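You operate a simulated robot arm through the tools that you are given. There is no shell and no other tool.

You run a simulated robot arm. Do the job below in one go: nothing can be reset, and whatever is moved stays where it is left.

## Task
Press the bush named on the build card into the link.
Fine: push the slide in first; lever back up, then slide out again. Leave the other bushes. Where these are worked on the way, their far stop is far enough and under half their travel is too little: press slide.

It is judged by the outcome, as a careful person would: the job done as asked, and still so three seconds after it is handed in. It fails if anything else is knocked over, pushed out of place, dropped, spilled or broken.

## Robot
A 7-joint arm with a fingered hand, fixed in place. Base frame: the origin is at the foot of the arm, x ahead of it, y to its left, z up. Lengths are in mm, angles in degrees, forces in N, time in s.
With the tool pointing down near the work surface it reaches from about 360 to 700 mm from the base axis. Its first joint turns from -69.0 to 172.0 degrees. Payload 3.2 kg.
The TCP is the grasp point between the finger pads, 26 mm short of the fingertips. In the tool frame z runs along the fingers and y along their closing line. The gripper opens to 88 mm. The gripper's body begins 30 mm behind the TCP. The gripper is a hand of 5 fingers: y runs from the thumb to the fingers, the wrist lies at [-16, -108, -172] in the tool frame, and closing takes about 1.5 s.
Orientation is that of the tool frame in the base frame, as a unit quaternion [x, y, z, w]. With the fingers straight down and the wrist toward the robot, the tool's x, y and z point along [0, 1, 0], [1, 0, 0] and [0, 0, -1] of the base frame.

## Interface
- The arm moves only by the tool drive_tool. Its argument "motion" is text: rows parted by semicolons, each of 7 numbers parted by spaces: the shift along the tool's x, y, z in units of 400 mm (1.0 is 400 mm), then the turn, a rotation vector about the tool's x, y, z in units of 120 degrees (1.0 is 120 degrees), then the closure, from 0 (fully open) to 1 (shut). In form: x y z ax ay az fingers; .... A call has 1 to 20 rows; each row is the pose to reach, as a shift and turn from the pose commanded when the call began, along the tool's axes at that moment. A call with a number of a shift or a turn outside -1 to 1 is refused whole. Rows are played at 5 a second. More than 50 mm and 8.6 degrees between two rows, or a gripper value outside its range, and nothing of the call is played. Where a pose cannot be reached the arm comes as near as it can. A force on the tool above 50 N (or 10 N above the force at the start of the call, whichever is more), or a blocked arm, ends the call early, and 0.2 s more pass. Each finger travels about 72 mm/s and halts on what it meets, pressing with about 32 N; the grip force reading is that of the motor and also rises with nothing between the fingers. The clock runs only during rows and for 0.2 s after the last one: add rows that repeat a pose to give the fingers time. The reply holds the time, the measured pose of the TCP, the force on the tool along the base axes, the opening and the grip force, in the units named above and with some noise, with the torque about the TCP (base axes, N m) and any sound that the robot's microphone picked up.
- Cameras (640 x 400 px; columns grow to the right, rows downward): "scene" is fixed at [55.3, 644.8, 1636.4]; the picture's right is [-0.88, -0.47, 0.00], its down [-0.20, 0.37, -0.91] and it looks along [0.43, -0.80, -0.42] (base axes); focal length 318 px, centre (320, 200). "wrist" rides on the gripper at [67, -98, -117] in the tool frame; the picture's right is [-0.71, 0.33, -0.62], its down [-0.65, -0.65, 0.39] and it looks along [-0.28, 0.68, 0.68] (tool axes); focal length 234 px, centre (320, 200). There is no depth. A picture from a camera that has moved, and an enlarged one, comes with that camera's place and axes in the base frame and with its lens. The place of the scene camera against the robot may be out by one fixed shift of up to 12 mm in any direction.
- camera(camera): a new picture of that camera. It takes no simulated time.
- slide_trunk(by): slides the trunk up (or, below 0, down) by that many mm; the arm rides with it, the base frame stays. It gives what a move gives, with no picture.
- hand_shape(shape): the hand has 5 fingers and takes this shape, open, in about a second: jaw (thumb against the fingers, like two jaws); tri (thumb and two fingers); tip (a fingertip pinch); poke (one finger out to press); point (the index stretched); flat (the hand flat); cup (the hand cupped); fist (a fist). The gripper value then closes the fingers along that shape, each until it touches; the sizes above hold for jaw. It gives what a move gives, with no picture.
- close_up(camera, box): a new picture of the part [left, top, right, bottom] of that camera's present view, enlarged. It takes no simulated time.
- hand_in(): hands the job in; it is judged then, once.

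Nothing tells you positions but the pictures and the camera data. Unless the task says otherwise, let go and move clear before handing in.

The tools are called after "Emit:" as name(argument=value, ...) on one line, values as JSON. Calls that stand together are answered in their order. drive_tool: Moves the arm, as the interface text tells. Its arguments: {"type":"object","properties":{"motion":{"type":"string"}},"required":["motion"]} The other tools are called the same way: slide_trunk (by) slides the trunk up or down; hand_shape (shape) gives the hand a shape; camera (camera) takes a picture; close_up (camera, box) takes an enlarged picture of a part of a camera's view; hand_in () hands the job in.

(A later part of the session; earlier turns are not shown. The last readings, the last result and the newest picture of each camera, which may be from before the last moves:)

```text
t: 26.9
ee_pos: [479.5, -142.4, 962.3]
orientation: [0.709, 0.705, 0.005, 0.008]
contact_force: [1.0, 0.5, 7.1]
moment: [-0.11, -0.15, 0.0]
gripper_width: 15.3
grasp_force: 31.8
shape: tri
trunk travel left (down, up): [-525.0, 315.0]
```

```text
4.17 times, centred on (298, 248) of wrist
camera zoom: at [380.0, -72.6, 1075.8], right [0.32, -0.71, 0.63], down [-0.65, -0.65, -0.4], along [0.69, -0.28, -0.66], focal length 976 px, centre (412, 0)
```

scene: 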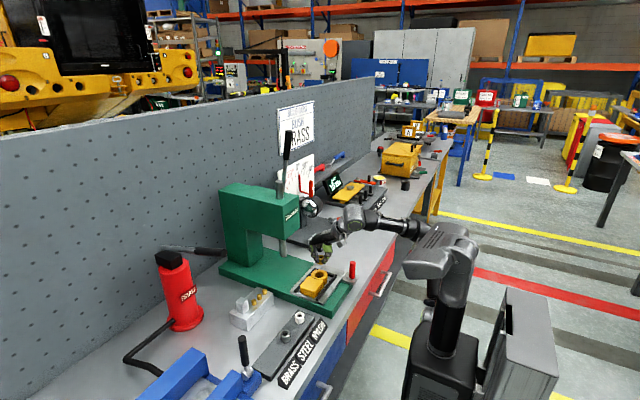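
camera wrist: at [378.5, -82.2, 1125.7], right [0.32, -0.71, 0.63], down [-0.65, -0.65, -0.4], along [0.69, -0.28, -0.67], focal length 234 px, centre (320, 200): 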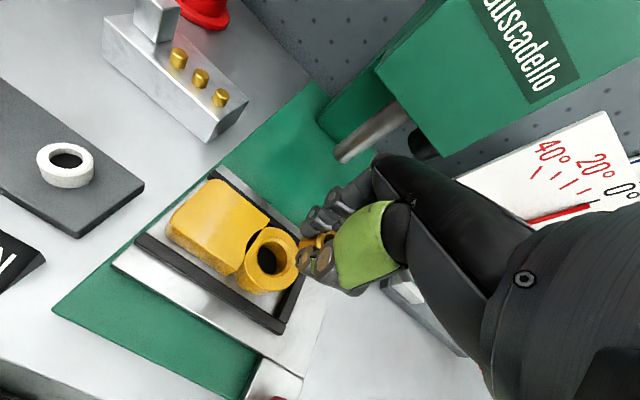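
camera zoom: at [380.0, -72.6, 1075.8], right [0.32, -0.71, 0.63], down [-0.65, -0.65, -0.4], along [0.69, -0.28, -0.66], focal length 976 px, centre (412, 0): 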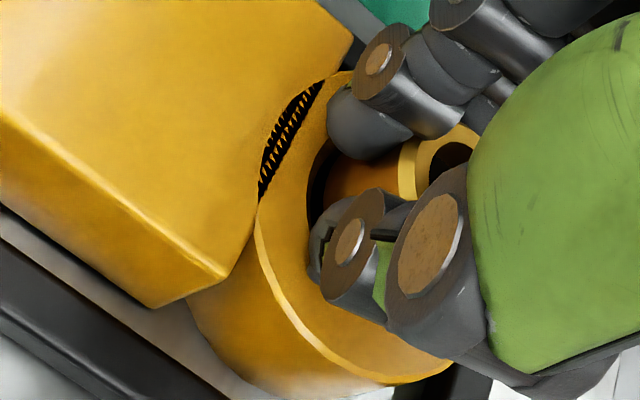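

Contact is light (7 N), and the torque points to the middle fingertip touching the ring top; the bush stands over the bore within about 2-3 mm, inside the chamfer's capture range. I open gently to let it settle and check.

Emit:
drive_tool(motion="0 0 0 0 0 0 0.8; 0 0 0 0 0 0 0.75; 0 0 0 0 0 0 0.7; 0 0 0 0 0 0 0.65; 0 0 0 0 0 0 0.6; 0 0 0 0 0 0 0.55; 0 0 0 0 0 0 0.5; 0 0 0 0 0 0 0.5")

Emit:
close_up(camera="scene", box=[308, 260, 332, 282])

Emit:
close_up(camera="wrist", box=[250, 200, 346, 296])

```text
t: 28.7
ee_pos: [479.9, -141.6, 961.8]
orientation: [0.708, 0.706, 0.004, 0.007]
contact_force: [3.1, -1.1, 11.5]
moment: [0.05, 0.19, -0.02]
gripper_width: 41.9
grasp_force: 0.1
shape: tri
trunk travel left (down, up): [-525.0, 315.0]
```

```text
16.00 times, centred on (320, 271) of scene
camera zoom: at [55.3, 644.8, 1636.4], right [-0.88, -0.47, 0.0], down [-0.2, 0.37, -0.91], along [0.43, -0.8, -0.42], focal length 5081 px, centre (320, -936)
```

zoom: 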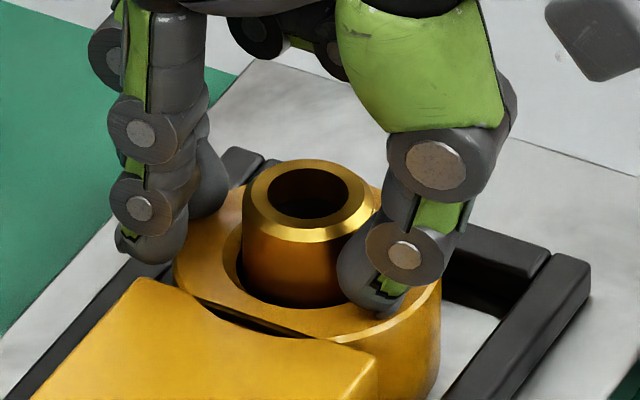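

```text
4.17 times, centred on (298, 248) of wrist
camera zoom: at [380.1, -72.4, 1075.2], right [0.32, -0.71, 0.63], down [-0.65, -0.65, -0.4], along [0.69, -0.28, -0.67], focal length 976 px, centre (412, 0)
```

zoom: 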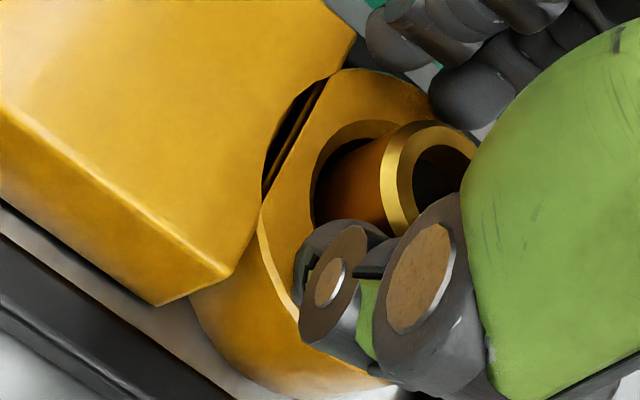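

The bush now stands upright in the bore. The thumb is resting on the ring, so I lift 4 mm first, open wider, then rise straight up.

Emit:
drive_tool(motion="0 0 -0.01 0 0 0 0.5; 0 0 -0.01 0 0 0 0.4; 0 0 -0.01 0 0 0 0.3; 0 0 -0.01 0 0 0 0.25; 0 0 -0.03 0 0 0 0.25; 0 0 -0.08 0 0 0 0.25; 0 0 -0.15 0 0 0 0.25; 0 0 -0.2 0 0 0 0.25; 0 0 -0.2 0 0 0 0.25")

Emit:
close_up(camera="scene", box=[300, 250, 348, 282])

Emit:
camera(camera="wrist")

Emit:
close_up(camera="wrist", box=[220, 180, 340, 300])

```text
t: 30.7
ee_pos: [478.6, -140.3, 1042.6]
orientation: [0.707, 0.707, 0.004, 0.007]
contact_force: [-0.7, 0.0, -0.1]
moment: [0.0, 0.01, 0.02]
gripper_width: 65.6
grasp_force: 0.0
shape: tri
trunk travel left (down, up): [-525.0, 315.0]
```

```text
12.50 times, centred on (324, 266) of scene
camera zoom: at [55.3, 644.8, 1636.4], right [-0.88, -0.47, 0.0], down [-0.2, 0.37, -0.91], along [0.43, -0.8, -0.42], focal length 3969 px, centre (270, -625)
```

zoom: 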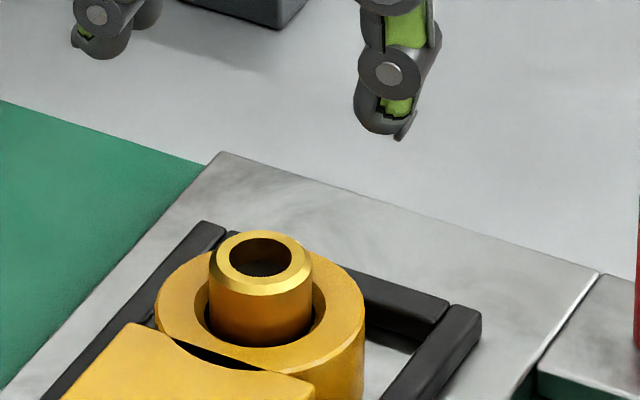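

```text
taken
camera wrist: at [379.6, -71.9, 1155.9], right [0.32, -0.71, 0.63], down [-0.65, -0.65, -0.4], along [0.69, -0.28, -0.67], focal length 234 px, centre (320, 200)
```

wrist: 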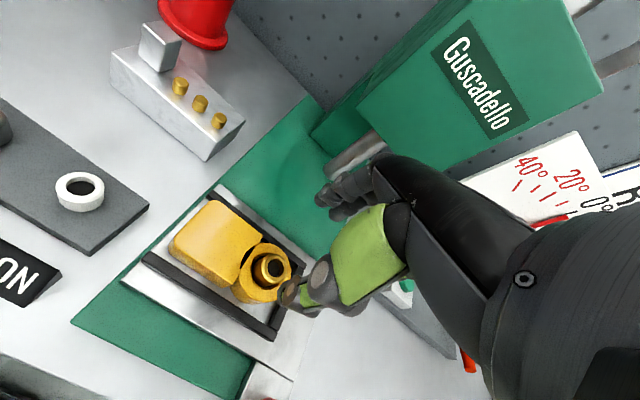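

```text
3.33 times, centred on (280, 240) of wrist
camera zoom: at [379.6, -71.9, 1155.9], right [0.32, -0.71, 0.63], down [-0.65, -0.65, -0.4], along [0.69, -0.28, -0.67], focal length 781 px, centre (453, 67)
```

zoom: 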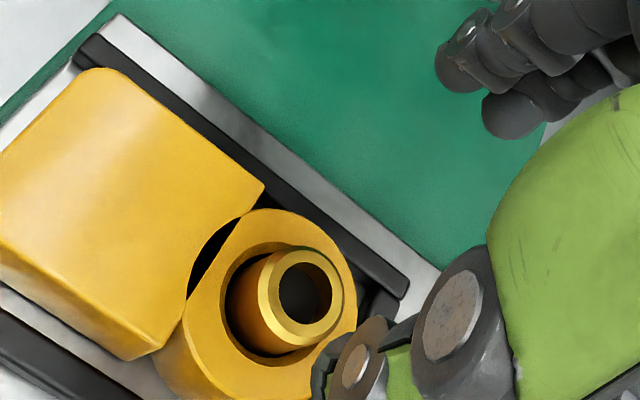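

The bush stands centred in the bore, about 18 mm proud, and the ram clears it by 10 mm or more. Next is the slide: its red knob is near (387, -220), up to z ≈ 967, and the ram is at (637, -152). I move above the knob.

Emit:
drive_tool(motion="-0.03 -0.04 -0.005 0 0 0 0.25; -0.075 -0.09 -0.005 0 0 0 0.25; -0.12 -0.135 -0.005 0 0 0 0.25; -0.165 -0.185 -0.005 0 0 0 0.25; -0.195 -0.228 -0.005 0 0 0 0.25; -0.195 -0.228 -0.005 0 0 0 0.25")

Emit:
camera(camera="wrist")

Emit:
close_up(camera="scene", box=[290, 210, 390, 310])

```text
t: 32.1
ee_pos: [388.9, -219.2, 1042.2]
orientation: [0.708, 0.706, 0.004, 0.005]
contact_force: [-0.4, 0.2, 0.7]
moment: [-0.02, 0.03, 0.01]
gripper_width: 65.7
grasp_force: 0.0
shape: tri
trunk travel left (down, up): [-525.0, 315.0]
```

```text
taken
camera wrist: at [289.8, -149.5, 1155.9], right [0.32, -0.71, 0.63], down [-0.65, -0.65, -0.4], along [0.69, -0.28, -0.67], focal length 234 px, centre (320, 200)
```

wrist: 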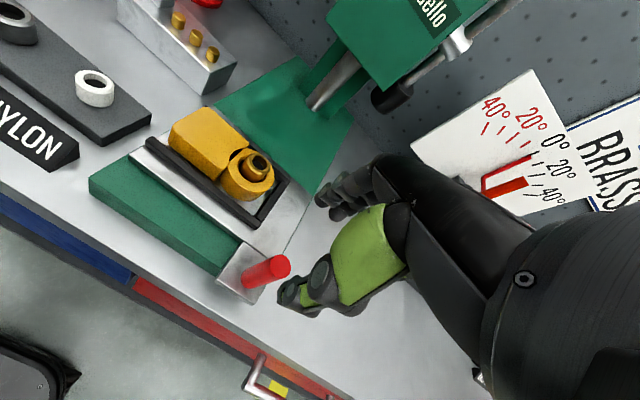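

```text
4.00 times, centred on (340, 260) of scene
camera zoom: at [55.3, 644.8, 1636.4], right [-0.88, -0.47, 0.0], down [-0.2, 0.37, -0.91], along [0.43, -0.8, -0.42], focal length 1270 px, centre (240, -40)
```

zoom: 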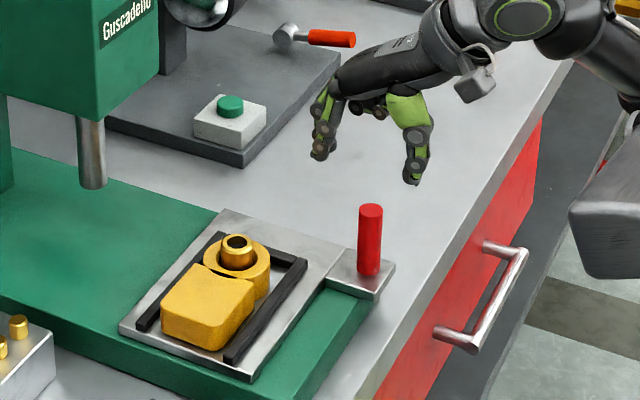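

The knob top is at (388, -222), nicely centred between the fingers. I descend around it and close.

Emit:
drive_tool(motion="0 -0.003 0.04 0 0 0 0.25; 0 -0.004 0.09 0 0 0 0.25; 0 -0.006 0.14 0 0 0 0.25; 0 -0.007 0.19 0 0 0 0.25; 0 -0.008 0.24 0 0 0 0.25; 0 -0.008 0.25 0 0 0 0.25; 0 -0.008 0.25 0 0 0 0.4; 0 -0.008 0.25 0 0 0 0.55; 0 -0.008 0.25 0 0 0 0.7; 0 -0.008 0.25 0 0 0 0.8; 0 -0.008 0.25 0 0 0 0.9; 0 -0.008 0.25 0 0 0 0.95; 0 -0.008 0.25 0 0 0 0.95; 0 -0.008 0.25 0 0 0 0.95")

Emit:
close_up(camera="wrist", box=[200, 160, 400, 320])

Emit:
close_up(camera="scene", box=[290, 230, 390, 310])

```text
t: 35.1
ee_pos: [385.8, -219.6, 941.0]
orientation: [0.707, 0.707, 0.002, 0.006]
contact_force: [-1.8, 4.2, -3.9]
moment: [0.02, 0.03, 0.03]
gripper_width: 9.6
grasp_force: 32.0
shape: tri
trunk travel left (down, up): [-525.0, 315.0]
```

```text
2.50 times, centred on (300, 240) of wrist
camera zoom: at [287.3, -149.9, 1055.1], right [0.32, -0.71, 0.63], down [-0.65, -0.65, -0.39], along [0.69, -0.28, -0.67], focal length 585 px, centre (370, 100)
```

zoom: 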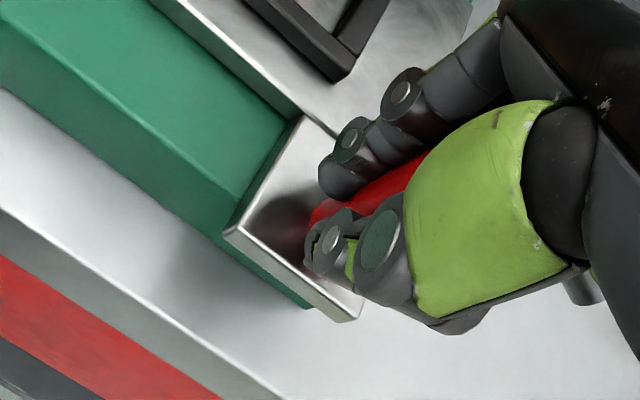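

```text
5.00 times, centred on (340, 270) of scene
camera zoom: at [55.3, 644.8, 1636.4], right [-0.88, -0.47, 0.0], down [-0.2, 0.37, -0.91], along [0.43, -0.8, -0.42], focal length 1588 px, centre (220, -150)
```

zoom: 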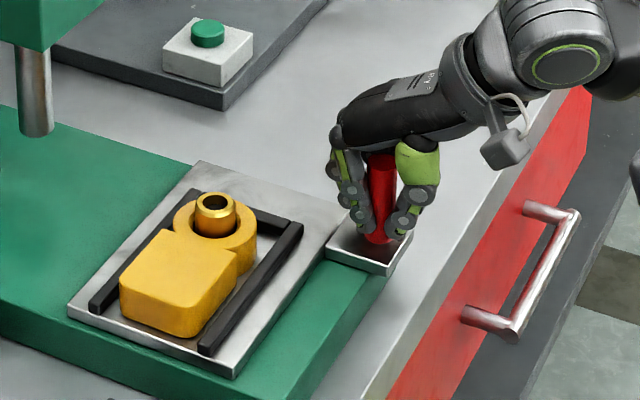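

The knob is gripped. I push the slide in (+x) smoothly and slowly so the bush is not disturbed.

Emit:
drive_tool(motion="0 0.004 0 0 0 0 0.95; 0 0.012 0 0 0 0 0.95; 0 0.025 0 0 0 0 0.95; 0 0.042 0 0 0 0 0.95; 0 0.062 0 0 0 0 0.95; 0 0.082 0 0 0 0 0.95; 0 0.102 0 0 0 0 0.95; 0 0.122 0 0 0 0 0.95; 0 0.142 0 0 0 0 0.95; 0 0.162 0 0 0 0 0.95; 0 0.182 0 0 0 0 0.95; 0 0.202 0 0 0 0 0.95; 0 0.222 0 0 0 0 0.95; 0 0.242 0 0 0 0 0.95; 0 0.262 0 0 0 0 0.95; 0 0.28 0 0 0 0 0.95; 0 0.295 0 0 0 0 0.95; 0 0.305 0 0 0 0 0.95; 0 0.31 0 0 0 0 0.95; 0 0.31 0 0 0 0 0.95")

Emit:
close_up(camera="scene", box=[240, 200, 360, 310])

Emit:
camera(camera="wrist")

```text
t: 39.3
ee_pos: [511.8, -218.8, 940.3]
orientation: [0.709, 0.706, 0.003, 0.005]
contact_force: [-1.3, 7.7, -14.8]
moment: [0.08, 0.01, 0.02]
gripper_width: 8.5
grasp_force: 31.4
shape: tri
trunk travel left (down, up): [-525.0, 315.0]
```

```text
3.64 times, centred on (300, 255) of scene
camera zoom: at [55.3, 644.8, 1636.4], right [-0.88, -0.47, 0.0], down [-0.2, 0.37, -0.91], along [0.43, -0.8, -0.42], focal length 1155 px, centre (393, 0)
```

zoom: 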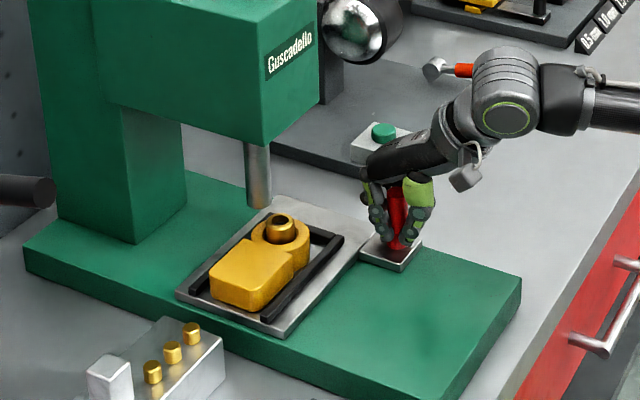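

```text
taken
camera wrist: at [412.6, -149.8, 1056.1], right [0.32, -0.71, 0.63], down [-0.65, -0.65, -0.39], along [0.69, -0.28, -0.67], focal length 234 px, centre (320, 200)
```

wrist: 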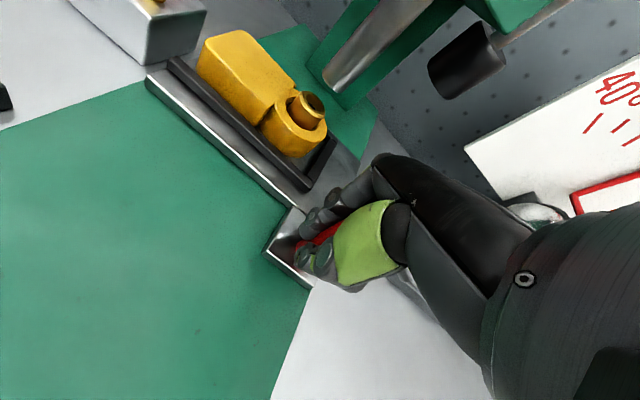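

The slide moved about 125 mm freely, and the bush rode along fine. I continue toward the far stop.

Emit:
drive_tool(motion="0 0.008 0 0 0 0 0.95; 0 0.02 0 0 0 0 0.95; 0 0.032 0 0 0 0 0.95; 0 0.044 0 0 0 0 0.95; 0 0.056 0 0 0 0 0.95; 0 0.066 0 0 0 0 0.95; 0 0.074 0 0 0 0 0.95; 0 0.08 0 0 0 0 0.95; 0 0.086 0 0 0 0 0.95; 0 0.092 0 0 0 0 0.95; 0 0.098 0 0 0 0 0.95; 0 0.104 0 0 0 0 0.95; 0 0.11 0 0 0 0 0.95; 0 0.116 0 0 0 0 0.95")

Emit:
close_up(camera="scene", box=[240, 200, 360, 310])

Emit:
camera(camera="wrist")

```text
t: 42.3
ee_pos: [548.4, -217.4, 944.6]
orientation: [0.708, 0.707, -0.001, 0.005]
contact_force: [-36.7, 10.0, -11.8]
moment: [0.19, 0.58, -0.11]
gripper_width: 6.4
grasp_force: 32.2
shape: tri
trunk travel left (down, up): [-525.0, 315.0]
```

```text
3.64 times, centred on (300, 255) of scene
camera zoom: at [55.3, 644.8, 1636.4], right [-0.88, -0.47, 0.0], down [-0.2, 0.37, -0.91], along [0.43, -0.8, -0.42], focal length 1155 px, centre (393, 0)
```

zoom: 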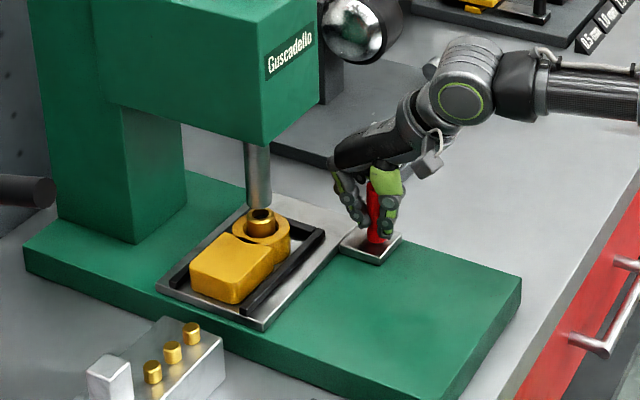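

```text
taken
camera wrist: at [450.1, -148.3, 1059.3], right [0.33, -0.7, 0.63], down [-0.65, -0.65, -0.39], along [0.68, -0.28, -0.67], focal length 234 px, centre (320, 200)
```

wrist: 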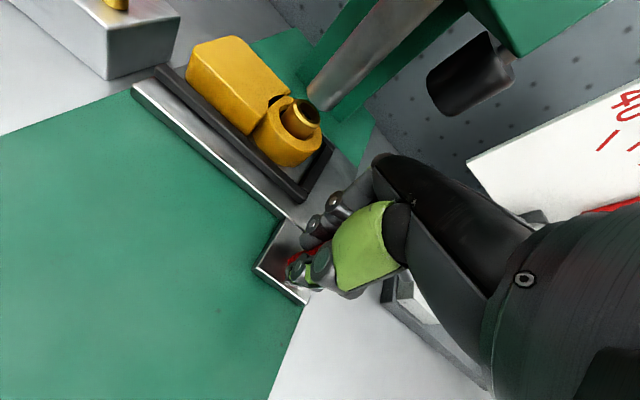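

The force rose to 37 N, so the slide may be at its stop. I'll check the alignment of bush and ram.

Emit:
close_up(camera="scene", box=[276, 240, 316, 280])

Emit:
close_up(camera="wrist", box=[240, 40, 380, 180])

Emit:
close_up(camera="wrist", box=[230, 160, 410, 310])

```text
10.00 times, centred on (296, 260) of scene
camera zoom: at [55.3, 644.8, 1636.4], right [-0.88, -0.47, 0.0], down [-0.2, 0.37, -0.91], along [0.43, -0.8, -0.42], focal length 3175 px, centre (560, -400)
```

zoom: 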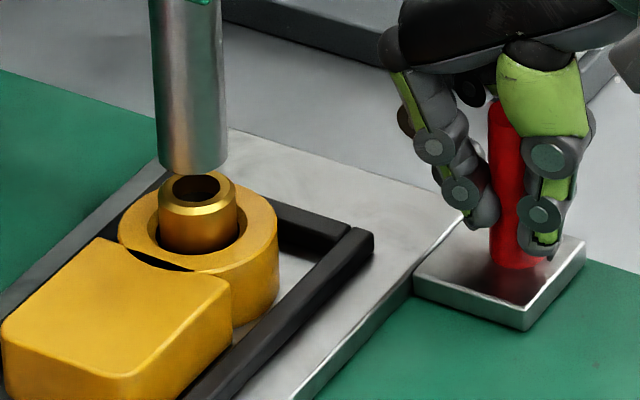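

```text
2.86 times, centred on (310, 110) of wrist
camera zoom: at [450.1, -148.3, 1059.3], right [0.33, -0.7, 0.63], down [-0.65, -0.65, -0.39], along [0.68, -0.28, -0.67], focal length 669 px, centre (349, 457)
```

zoom: 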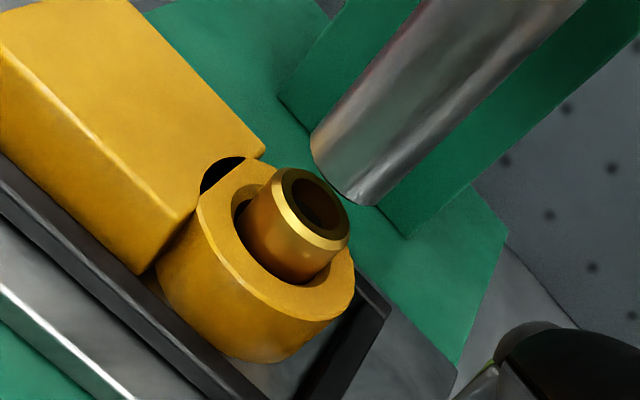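

```text
2.67 times, centred on (320, 235) of wrist
camera zoom: at [450.1, -148.3, 1059.3], right [0.33, -0.7, 0.63], down [-0.65, -0.65, -0.39], along [0.68, -0.28, -0.67], focal length 624 px, centre (320, 107)
```

zoom: 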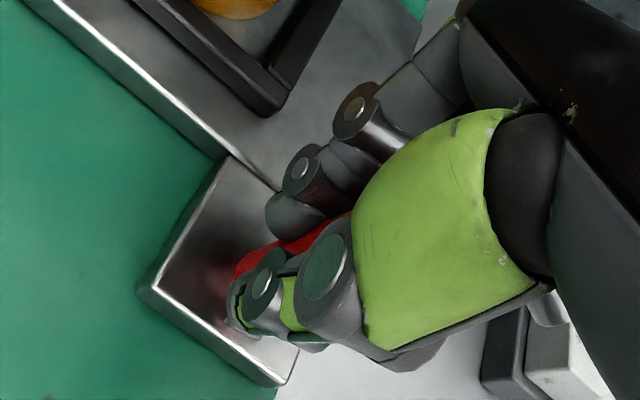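

Bush and ram line up within about 1 mm and the slide is on its stop. I open the hand, leave sideways (-y) so the knuckles stay clear of the press head, then back off.

Emit:
drive_tool(motion="0 -0.004 0 0 0 0 0.8; 0 -0.004 0 0 0 0 0.6; 0 -0.004 0 0 0 0 0.4; 0 -0.004 0 0 0 0 0.25; 0 -0.004 0 0 0 0 0.2; -0.03 -0.004 0 0 0 0 0.2; -0.08 -0.004 0 0 0 0 0.2; -0.13 -0.004 0 0 0 0 0.2; -0.18 -0.01 0 0 0 0 0.2; -0.19 -0.06 -0.04 0 0 0 0.2; -0.19 -0.13 -0.1 0 0 0 0.2; -0.19 -0.2 -0.15 0 0 0 0.2; -0.19 -0.25 -0.2 0 0 0 0.2; -0.19 -0.25 -0.2 0 0 0 0.2")

Emit:
camera(camera="wrist")

Emit:
close_up(camera="scene", box=[230, 120, 390, 290])

```text
t: 45.3
ee_pos: [456.0, -293.6, 1022.6]
orientation: [0.708, 0.706, 0.004, 0.006]
contact_force: [0.0, 0.5, -0.3]
moment: [0.03, -0.01, -0.02]
gripper_width: 69.8
grasp_force: 0.0
shape: tri
trunk travel left (down, up): [-525.0, 315.0]
```

```text
taken
camera wrist: at [358.1, -225.1, 1137.0], right [0.32, -0.71, 0.63], down [-0.65, -0.65, -0.4], along [0.69, -0.28, -0.67], focal length 234 px, centre (320, 200)
```

wrist: 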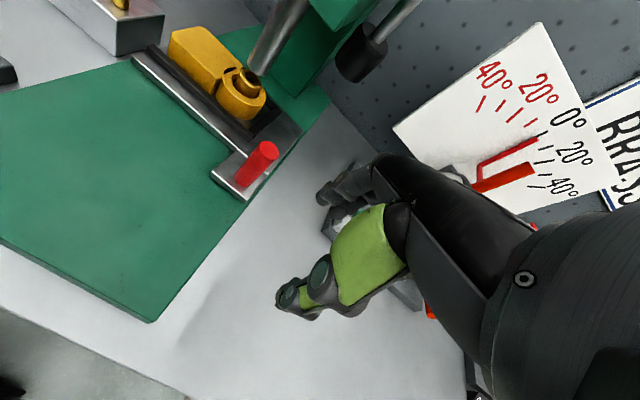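

```text
2.35 times, centred on (310, 205) of scene
camera zoom: at [55.3, 644.8, 1636.4], right [-0.88, -0.47, 0.0], down [-0.2, 0.37, -0.91], along [0.43, -0.8, -0.42], focal length 747 px, centre (344, 188)
```

zoom: 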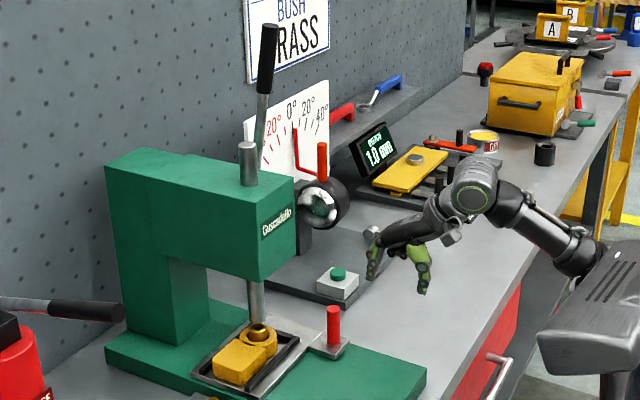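

The slide stays in with the bush under the ram. Next is the lever: its pivot is near (699, -223, 1146) and the grip spans z = 1304-1407 at y ≈ -235. I'll raise the trunk and look at it closely.

Emit:
slide_trunk(by=200)

Emit:
camera(camera="wrist")

Emit:
camera(camera="scene")

```text
t: 47.5
ee_pos: [457.4, -294.3, 1222.6]
orientation: [0.708, 0.706, 0.003, 0.006]
contact_force: [0.4, 0.6, -0.6]
moment: [0.02, 0.0, 0.0]
gripper_width: 70.3
grasp_force: 0.1
shape: tri
trunk travel left (down, up): [-725.0, 115.0]
```

```text
taken
camera wrist: at [358.2, -224.9, 1336.8], right [0.32, -0.71, 0.63], down [-0.65, -0.65, -0.4], along [0.69, -0.28, -0.67], focal length 234 px, centre (320, 200)
```

wrist: 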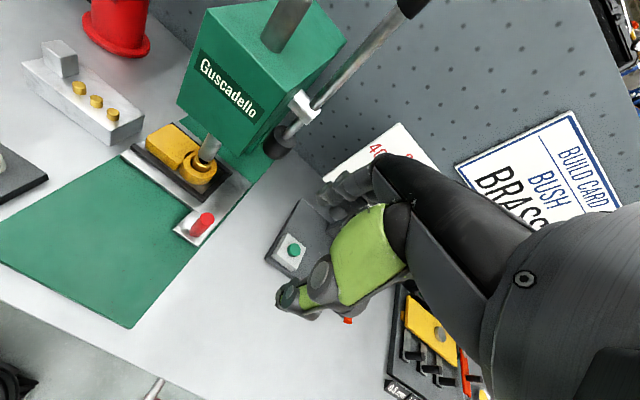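

```text
taken
```

scene: 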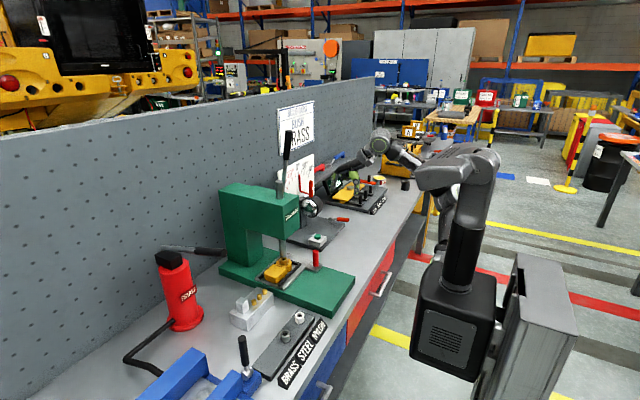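

The lever runs straight from a counterweight at (702, -225, 1037), through the pivot near (680, -220, 1147), to the grip tip at (643, -234, 1407). I'll first go beside it at y = -310 to look and to rehearse the pull arc in free space.

Emit:
drive_tool(motion="-0.007 0.06 -0.08 0 0 0 0.2; -0.014 0.13 -0.16 0 0 0 0.2; -0.02 0.2 -0.22 0 0 0 0.2; -0.025 0.28 -0.28 0 0 0 0.2; -0.03 0.36 -0.33 0 0 0 0.2; -0.035 0.43 -0.36 0 0 0 0.2; -0.04 0.47 -0.367 0 0 0 0.2; -0.04 0.47 -0.367 0 0 0 0.2")

Emit:
camera(camera="wrist")

Emit:
close_up(camera="scene", box=[230, 80, 390, 220])

```text
t: 49.2
ee_pos: [547.0, -292.6, 1316.8]
orientation: [0.707, 0.707, 0.005, 0.006]
contact_force: [-0.1, -0.2, -0.8]
moment: [-0.01, -0.01, 0.0]
gripper_width: 70.3
grasp_force: 0.1
shape: tri
out of reach, approached as far as the arm can: row 4, 5, 6, 7, 8
trunk travel left (down, up): [-725.0, 115.0]
```

```text
taken
camera wrist: at [447.3, -223.9, 1430.5], right [0.32, -0.71, 0.63], down [-0.65, -0.65, -0.4], along [0.69, -0.28, -0.67], focal length 234 px, centre (320, 200)
```

wrist: 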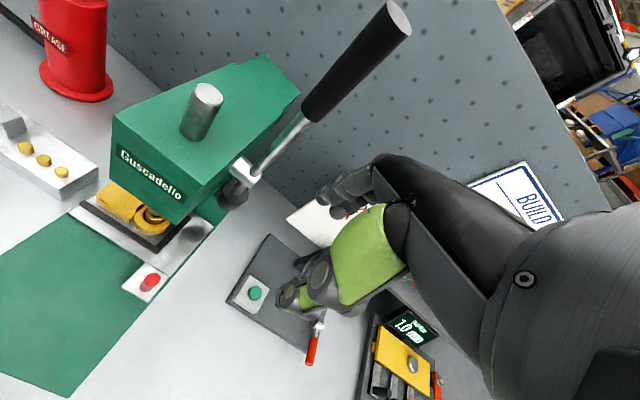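

```text
2.86 times, centred on (310, 150) of scene
camera zoom: at [55.3, 644.8, 1636.4], right [-0.88, -0.47, 0.0], down [-0.2, 0.37, -0.91], along [0.43, -0.8, -0.42], focal length 907 px, centre (349, 343)
```

zoom: 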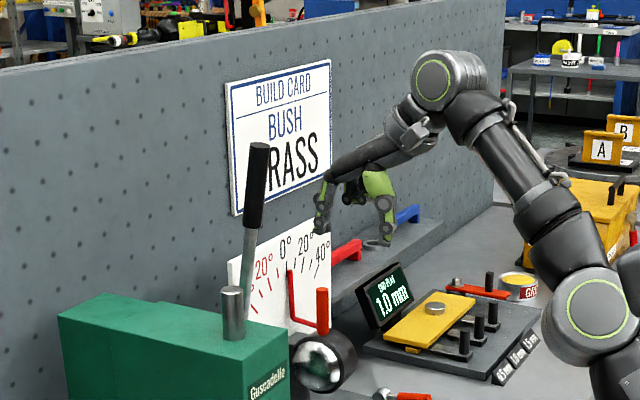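

The view is excellent: lever plane y ≈ -226, grip from (647, 1308) to (629, 1408) in x and z, pivot ≈ (676, 1148). The fingers-down pose runs out of reach up here, so I raise the trunk and pitch the hand forward, then follow the arc with it.

Emit:
slide_trunk(by=110)

Emit:
drive_tool(motion="0 0 0 -0.04 0 0 0.2; 0 0 0 -0.08 0 0 0.2; 0 0 0 -0.12 0 0 0.2; 0 0 0 -0.16 0 0 0.2; 0 0 0 -0.208 0 0 0.2; 0 0 0 -0.208 0 0 0.2")

```text
t: 50.7
ee_pos: [546.3, -294.9, 1425.5]
orientation: [0.708, 0.706, 0.003, 0.007]
contact_force: [0.4, -0.8, -0.6]
moment: [0.02, 0.0, -0.02]
gripper_width: 70.1
grasp_force: 0.1
shape: tri
trunk travel left (down, up): [-835.0, 5.0]
```

```text
t: 52.1
ee_pos: [544.8, -292.0, 1425.7]
orientation: [0.69, 0.688, 0.157, 0.159]
contact_force: [0.6, 0.0, -0.2]
moment: [-0.03, 0.02, 0.0]
gripper_width: 70.3
grasp_force: 0.0
shape: tri
trunk travel left (down, up): [-835.0, 5.0]
```

The hand is pitched about 26° forward. Now I move beside the grip, still 85 mm to the -y side of the lever.

Emit:
drive_tool(motion="-0.015 0.03 0.05 0 0 0 0.15; -0.03 0.06 0.1 0 0 0 0.15; -0.045 0.09 0.15 0 0 0 0.15; -0.045 0.12 0.2 0 0 0 0.15; -0.045 0.1405 0.237 0 0 0 0.15; -0.045 0.1405 0.237 0 0 0 0.15")

Emit:
camera(camera="wrist")

Emit:
close_up(camera="scene", box=[250, 80, 390, 200])

```text
t: 53.5
ee_pos: [637.7, -308.9, 1366.8]
orientation: [0.689, 0.689, 0.157, 0.16]
contact_force: [-0.7, 0.2, 0.6]
moment: [-0.01, 0.02, -0.01]
gripper_width: 74.6
grasp_force: 0.0
shape: tri
trunk travel left (down, up): [-835.0, 5.0]
```

```text
taken
camera wrist: at [499.2, -241.3, 1427.8], right [0.02, -0.71, 0.71], down [-0.42, -0.65, -0.63], along [0.91, -0.28, -0.31], focal length 234 px, centre (320, 200)
```

wrist: 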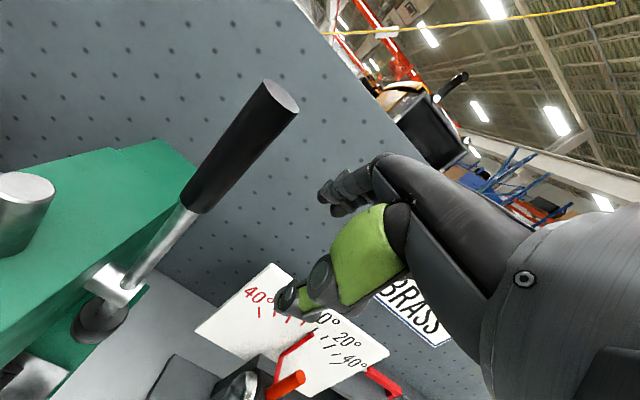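

```text
3.33 times, centred on (320, 140) of scene
camera zoom: at [55.3, 644.8, 1636.4], right [-0.88, -0.47, 0.0], down [-0.2, 0.37, -0.91], along [0.43, -0.8, -0.42], focal length 1058 px, centre (320, 400)
```

zoom: 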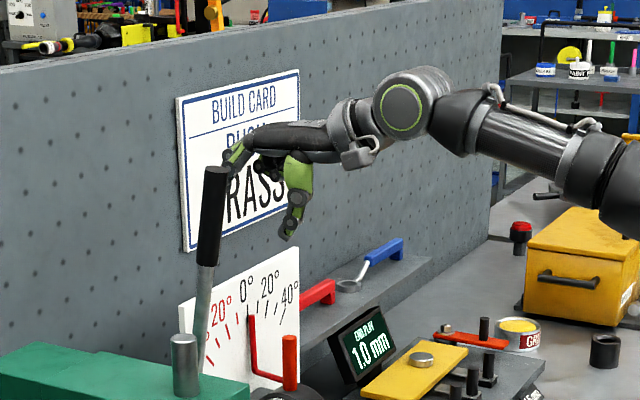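

The lever grip is level with the TCP, 82 mm away in +y. I slide the open hand around it sideways and close to a loose yoke.

Emit:
drive_tool(motion="0.04 0 0 0 0 0 0.15; 0.08 0 0 0 0 0 0.15; 0.12 0 0 0 0 0 0.15; 0.16 0 0 0 0 0 0.15; 0.19 0 0 0 0 0 0.15; 0.207 0 0 0 0 0 0.15; 0.207 0 0 0 0 0 0.3; 0.207 0 0 0 0 0 0.45; 0.207 0 0 0 0 0 0.5; 0.207 0 0 0 0 0 0.5")

Emit:
camera(camera="wrist")

Emit:
close_up(camera="scene", box=[250, 100, 350, 180])

```text
t: 55.7
ee_pos: [634.7, -251.8, 1364.0]
orientation: [0.694, 0.683, 0.163, 0.158]
contact_force: [0.4, -40.8, 13.6]
moment: [2.31, -0.05, 0.12]
gripper_width: 46.2
grasp_force: 0.1
shape: tri
trunk travel left (down, up): [-835.0, 5.0]
```

```text
taken
camera wrist: at [497.3, -182.2, 1426.8], right [0.01, -0.72, 0.7], down [-0.42, -0.64, -0.64], along [0.91, -0.29, -0.31], focal length 234 px, centre (320, 200)
```

wrist: 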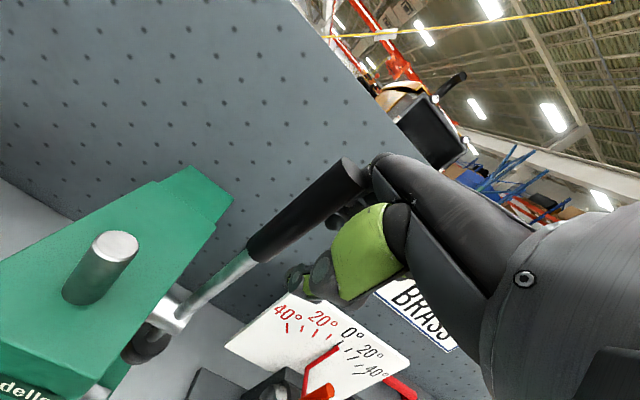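

```text
5.00 times, centred on (300, 140) of scene
camera zoom: at [55.3, 644.8, 1636.4], right [-0.88, -0.47, 0.0], down [-0.2, 0.37, -0.91], along [0.43, -0.8, -0.42], focal length 1588 px, centre (420, 500)
```

zoom: 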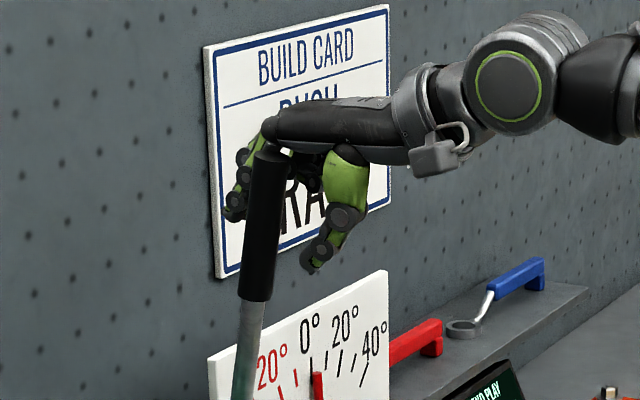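

The palm edge met the top of the grip (41 N sideways), so the hand is too low on the lever. I back off, rise 25 mm and try again.

Emit:
drive_tool(motion="-0.08 0 0 0 0 0 0.3; -0.15 0 0 0 0 0 0.15; -0.2 0 0 0 0 0 0.15; -0.2 0.01 -0.035 0 0 0 0.15; -0.2 0.018 -0.065 0 0 0 0.15; -0.2 0.018 -0.065 0 0 0 0.15")

Emit:
camera(camera="wrist")

```text
t: 57.1
ee_pos: [633.7, -306.6, 1390.6]
orientation: [0.69, 0.689, 0.156, 0.159]
contact_force: [0.7, -0.8, -0.1]
moment: [-0.04, 0.0, -0.01]
gripper_width: 74.4
grasp_force: 0.1
shape: tri
trunk travel left (down, up): [-835.0, 5.0]
```

```text
taken
camera wrist: at [495.0, -238.7, 1452.9], right [0.03, -0.71, 0.71], down [-0.42, -0.65, -0.63], along [0.91, -0.28, -0.31], focal length 234 px, centre (320, 200)
```

wrist: 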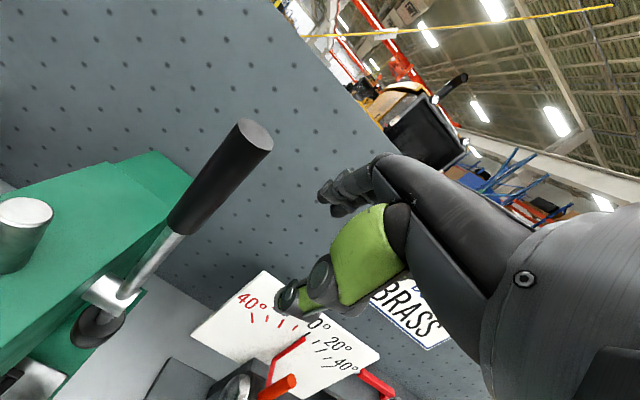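

The lever is unharmed and still upright. I rise a further 8 mm and re-approach, with checks.

Emit:
drive_tool(motion="0.02 0.005 -0.02 0 0 0 0.15; 0.06 0.005 -0.02 0 0 0 0.15; 0.1 0.005 -0.02 0 0 0 0.15; 0.13 0.005 -0.02 0 0 0 0.15; 0.16 0.005 -0.02 0 0 0 0.15; 0.18 0.005 -0.02 0 0 0 0.15; 0.2 0.005 -0.02 0 0 0 0.15; 0.2 0.005 -0.02 0 0 0 0.15")

Emit:
close_up(camera="scene", box=[250, 100, 350, 180])

Emit:
close_up(camera="wrist", box=[200, 120, 400, 320])

```text
t: 58.9
ee_pos: [630.7, -229.5, 1399.1]
orientation: [0.69, 0.689, 0.156, 0.159]
contact_force: [0.4, 0.5, -0.6]
moment: [0.03, -0.01, 0.01]
gripper_width: 74.7
grasp_force: 0.1
shape: tri
trunk travel left (down, up): [-835.0, 5.0]
```

```text
5.00 times, centred on (300, 140) of scene
camera zoom: at [55.3, 644.8, 1636.4], right [-0.88, -0.47, 0.0], down [-0.2, 0.37, -0.91], along [0.43, -0.8, -0.42], focal length 1588 px, centre (420, 500)
```

zoom: 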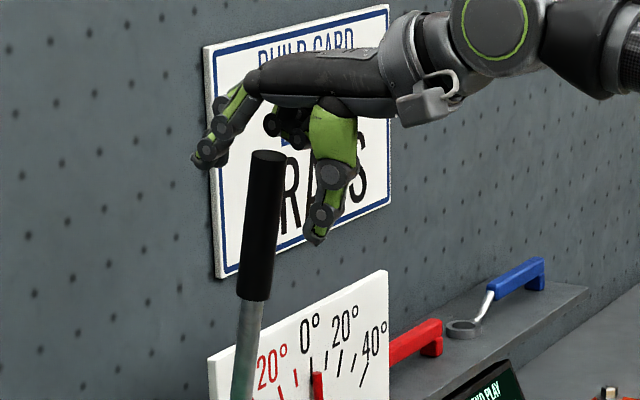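

```text
2.00 times, centred on (300, 220) of wrist
camera zoom: at [493.1, -159.9, 1461.0], right [0.03, -0.71, 0.71], down [-0.42, -0.65, -0.63], along [0.91, -0.28, -0.31], focal length 468 px, centre (360, 160)
```

zoom: 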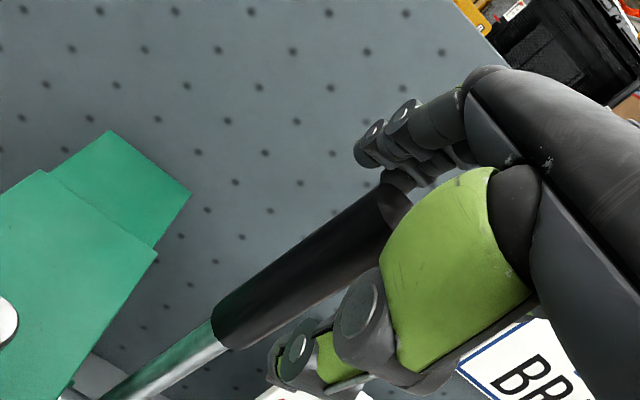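

The lever's end is now between fingers and thumb without contact. I lower about 5 mm and close on it.

Emit:
drive_tool(motion="0.003 0 0.0125 0 0 0 0.25; 0.003 0 0.0125 0 0 0 0.4; 0.003 0 0.0125 0 0 0 0.5; 0.003 0 0.0125 0 0 0 0.6; 0.003 0 0.0125 0 0 0 0.7; 0.003 0 0.0125 0 0 0 0.75; 0.003 0 0.0125 0 0 0 0.75; 0.003 0 0.0125 0 0 0 0.75")

Emit:
close_up(camera="scene", box=[250, 100, 350, 180])

Emit:
close_up(camera="wrist", box=[200, 120, 400, 320])

```text
t: 60.7
ee_pos: [633.4, -228.4, 1394.5]
orientation: [0.69, 0.689, 0.157, 0.158]
contact_force: [-1.5, -0.2, -0.1]
moment: [-0.1, 0.61, -0.04]
gripper_width: 18.3
grasp_force: 32.2
shape: tri
trunk travel left (down, up): [-835.0, 5.0]
```

```text
5.00 times, centred on (300, 140) of scene
camera zoom: at [55.3, 644.8, 1636.4], right [-0.88, -0.47, 0.0], down [-0.2, 0.37, -0.91], along [0.43, -0.8, -0.42], focal length 1588 px, centre (420, 500)
```

zoom: 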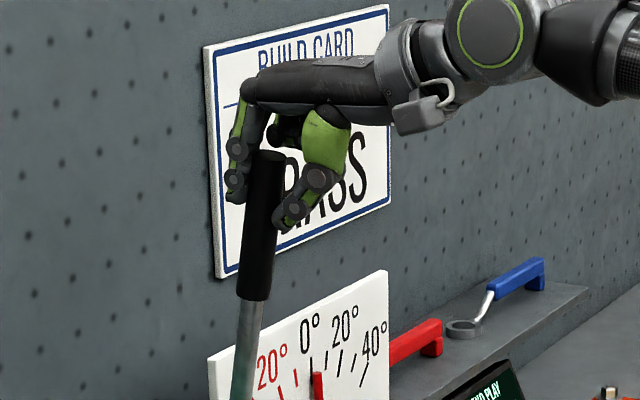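

```text
2.00 times, centred on (300, 220) of wrist
camera zoom: at [495.2, -158.8, 1456.3], right [0.03, -0.7, 0.71], down [-0.42, -0.65, -0.63], along [0.91, -0.28, -0.31], focal length 468 px, centre (360, 160)
```

zoom: 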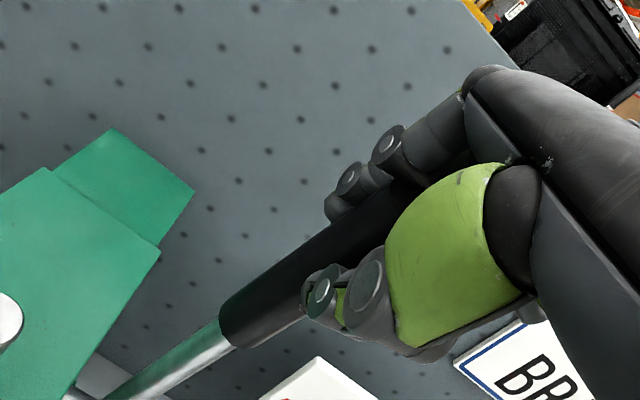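

The grip end is held (32 N). I now pull the lever toward the robot along its arc, turning the hand with it, for a first 20°.

Emit:
drive_tool(motion="0 -0.03 -0.008 -0.0214 0 0 0.8; 0 -0.0605 -0.0143 -0.0428 0 0 0.8; 0 -0.0907 -0.0192 -0.0642 0 0 0.8; 0 -0.1218 -0.0223 -0.0857 0 0 0.8; 0 -0.1522 -0.0242 -0.107 0 0 0.8; 0 -0.184 -0.0245 -0.1285 0 0 0.8; 0 -0.215 -0.023 -0.15 0 0 0.8; 0 -0.215 -0.023 -0.15 0 0 0.8")

Emit:
close_up(camera="scene", box=[250, 100, 350, 180])

Emit:
close_up(camera="scene", box=[270, 240, 310, 280])

Emit:
camera(camera="wrist")

```text
t: 62.5
ee_pos: [614.2, -226.0, 1384.4]
orientation: [0.687, 0.686, 0.169, 0.171]
contact_force: [-2.1, 2.5, 5.7]
moment: [-0.03, 0.14, 0.0]
gripper_width: 19.0
grasp_force: 0.2
shape: tri
out of reach, approached as far as the arm can: row 2, 3, 4, 5, 6, 7, 8
trunk travel left (down, up): [-835.0, 5.0]
```

```text
5.00 times, centred on (300, 140) of scene
camera zoom: at [55.3, 644.8, 1636.4], right [-0.88, -0.47, 0.0], down [-0.2, 0.37, -0.91], along [0.43, -0.8, -0.42], focal length 1588 px, centre (420, 500)
```

zoom: 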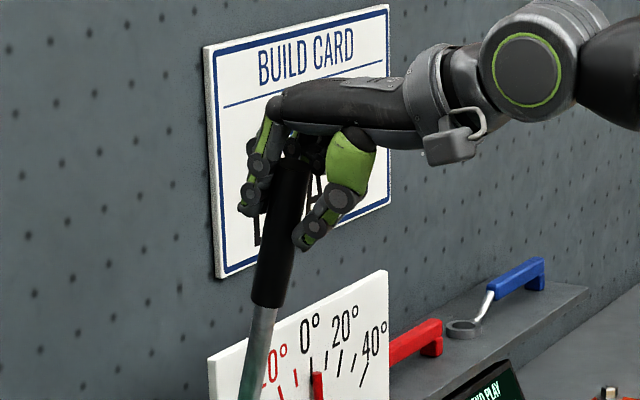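

```text
10.00 times, centred on (290, 260) of scene
camera zoom: at [55.3, 644.8, 1636.4], right [-0.88, -0.47, 0.0], down [-0.2, 0.37, -0.91], along [0.43, -0.8, -0.42], focal length 3175 px, centre (620, -400)
```

zoom: 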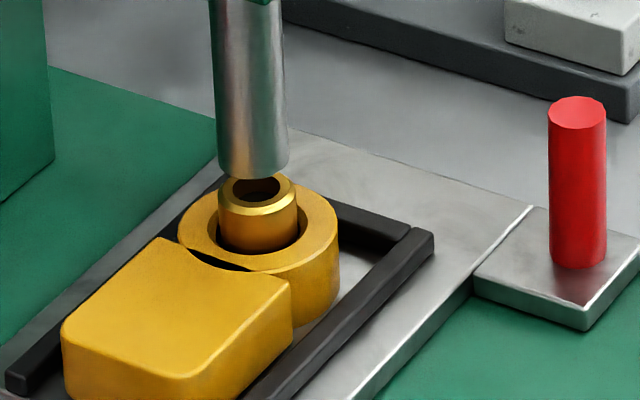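

```text
taken
camera wrist: at [474.7, -157.4, 1441.6], right [0.0, -0.71, 0.71], down [-0.4, -0.65, -0.65], along [0.92, -0.28, -0.28], focal length 234 px, centre (320, 200)
```

wrist: 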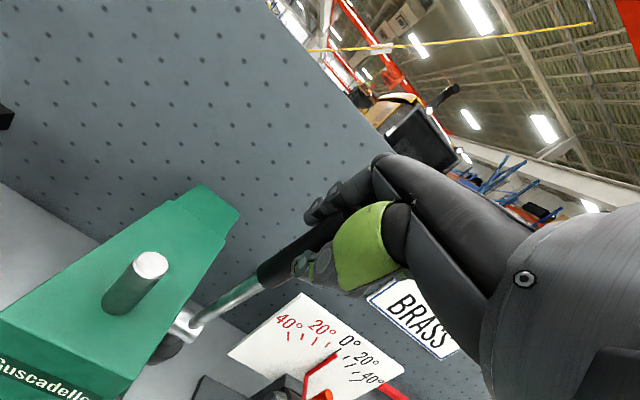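

The lever moves easily, but the wrist limits further pitch here. I'll keep the hand's orientation fixed and simply translate along the arc, letting the bar turn in the fingers.

Emit:
drive_tool(motion="0 -0.0298 -0.006 0 0 0 0.75; 0 -0.06 -0.011 0 0 0 0.75; 0 -0.09 -0.014 0 0 0 0.75; 0 -0.1206 -0.0157 0 0 0 0.75; 0 -0.1516 -0.016 0 0 0 0.75; 0 -0.181 -0.0147 0 0 0 0.75; 0 -0.2115 -0.0117 0 0 0 0.75; 0 -0.2115 -0.0117 0 0 0 0.75")

Emit:
close_up(camera="scene", box=[250, 100, 350, 180])

Emit:
close_up(camera="scene", box=[270, 240, 310, 280])

Emit:
camera(camera="wrist")

```text
t: 64.3
ee_pos: [538.8, -225.7, 1350.1]
orientation: [0.687, 0.686, 0.17, 0.17]
contact_force: [-0.1, -0.9, 0.8]
moment: [0.0, 0.01, 0.03]
gripper_width: 22.2
grasp_force: 0.0
shape: tri
trunk travel left (down, up): [-835.0, 5.0]
```

```text
5.00 times, centred on (300, 140) of scene
camera zoom: at [55.3, 644.8, 1636.4], right [-0.88, -0.47, 0.0], down [-0.2, 0.37, -0.91], along [0.43, -0.8, -0.42], focal length 1588 px, centre (420, 500)
```

zoom: 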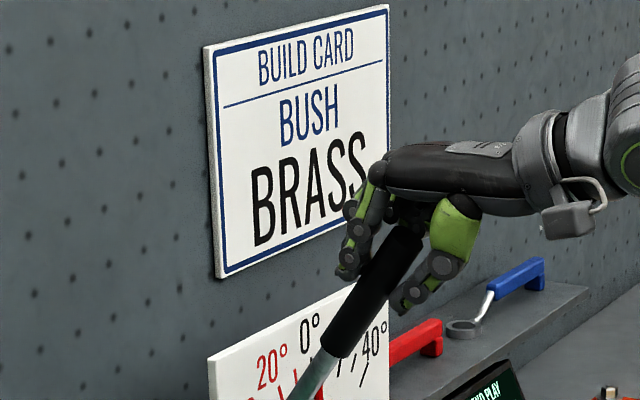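

```text
10.00 times, centred on (290, 260) of scene
camera zoom: at [55.3, 644.8, 1636.4], right [-0.88, -0.47, 0.0], down [-0.2, 0.37, -0.91], along [0.43, -0.8, -0.42], focal length 3175 px, centre (620, -400)
```

zoom: 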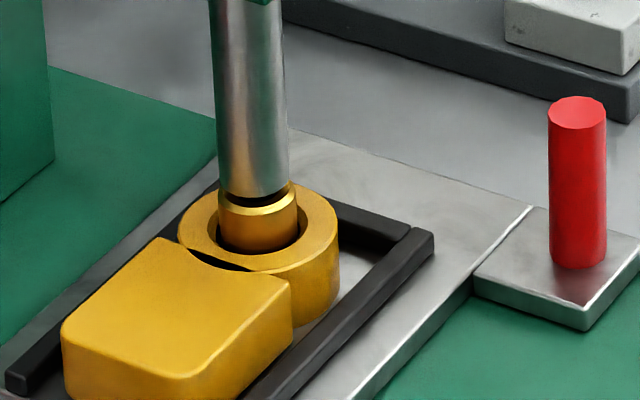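

```text
taken
camera wrist: at [399.7, -157.2, 1408.3], right [0.0, -0.71, 0.71], down [-0.4, -0.65, -0.65], along [0.92, -0.28, -0.28], focal length 234 px, centre (320, 200)
```

wrist: 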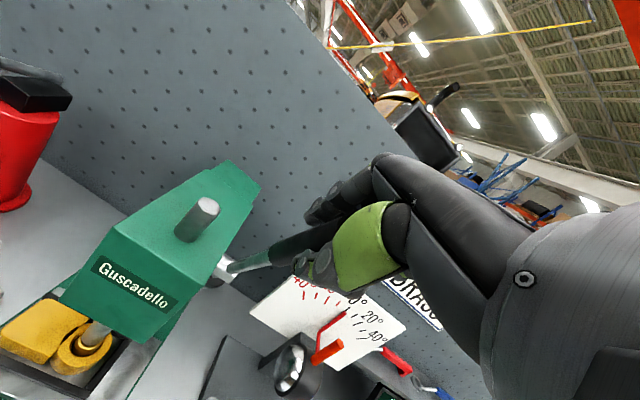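

The ram is coming down and about to meet the bush; the lever is at about 34°. I'll test whether more pitch is possible from here with a small in-place turn.

Emit:
drive_tool(motion="0 0 0 -0.03 0 0 0.7; 0 0 0 -0.06 0 0 0.65; 0 0 0 -0.08 0 0 0.65; 0 0 0 -0.08 0 0 0.65")

```text
t: 65.3
ee_pos: [539.5, -226.5, 1351.8]
orientation: [0.67, 0.67, 0.227, 0.227]
contact_force: [-0.5, 0.4, -0.4]
moment: [-0.02, -0.01, -0.02]
gripper_width: 30.5
grasp_force: 0.0
shape: tri
trunk travel left (down, up): [-835.0, 5.0]
```

Pitch now works (37°). I continue the pull to about 50° of lever, turning with it.

Emit:
drive_tool(motion="0 -0.0289 -0.001 -0.0167 0 0 0.75; 0 -0.0565 -0.0007 -0.0333 0 0 0.75; 0 -0.0853 0.0008 -0.05 0 0 0.75; 0 -0.1138 0.0039 -0.0667 0 0 0.75; 0 -0.1411 0.0078 -0.0833 0 0 0.75; 0 -0.1694 0.0136 -0.1 0 0 0.75; 0 -0.1694 0.0136 -0.1 0 0 0.75")

Emit:
close_up(camera="scene", box=[270, 120, 370, 200])

Emit:
close_up(camera="scene", box=[270, 240, 310, 280])

```text
t: 66.9
ee_pos: [488.6, -227.1, 1304.9]
orientation: [0.643, 0.643, 0.295, 0.295]
contact_force: [-0.7, 1.2, 0.1]
moment: [0.0, 0.05, 0.01]
gripper_width: 22.5
grasp_force: 0.1
shape: tri
trunk travel left (down, up): [-835.0, 5.0]
```

```text
5.00 times, centred on (320, 160) of scene
camera zoom: at [55.3, 644.8, 1636.4], right [-0.88, -0.47, 0.0], down [-0.2, 0.37, -0.91], along [0.43, -0.8, -0.42], focal length 1588 px, centre (320, 400)
```

zoom: 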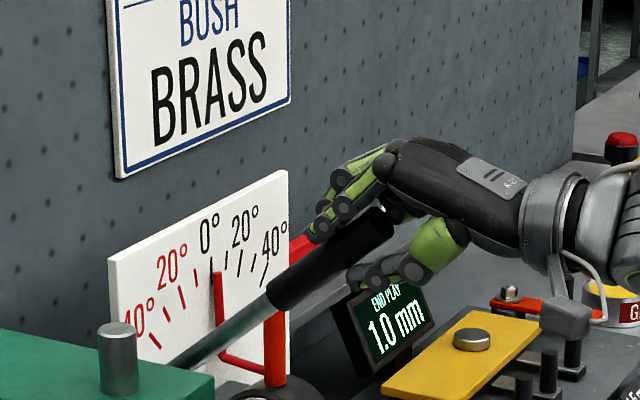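

```text
10.00 times, centred on (290, 260) of scene
camera zoom: at [55.3, 644.8, 1636.4], right [-0.88, -0.47, 0.0], down [-0.2, 0.37, -0.91], along [0.43, -0.8, -0.42], focal length 3175 px, centre (620, -400)
```

zoom: 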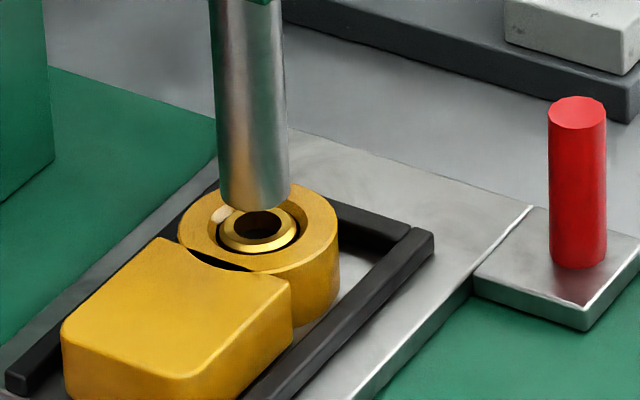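

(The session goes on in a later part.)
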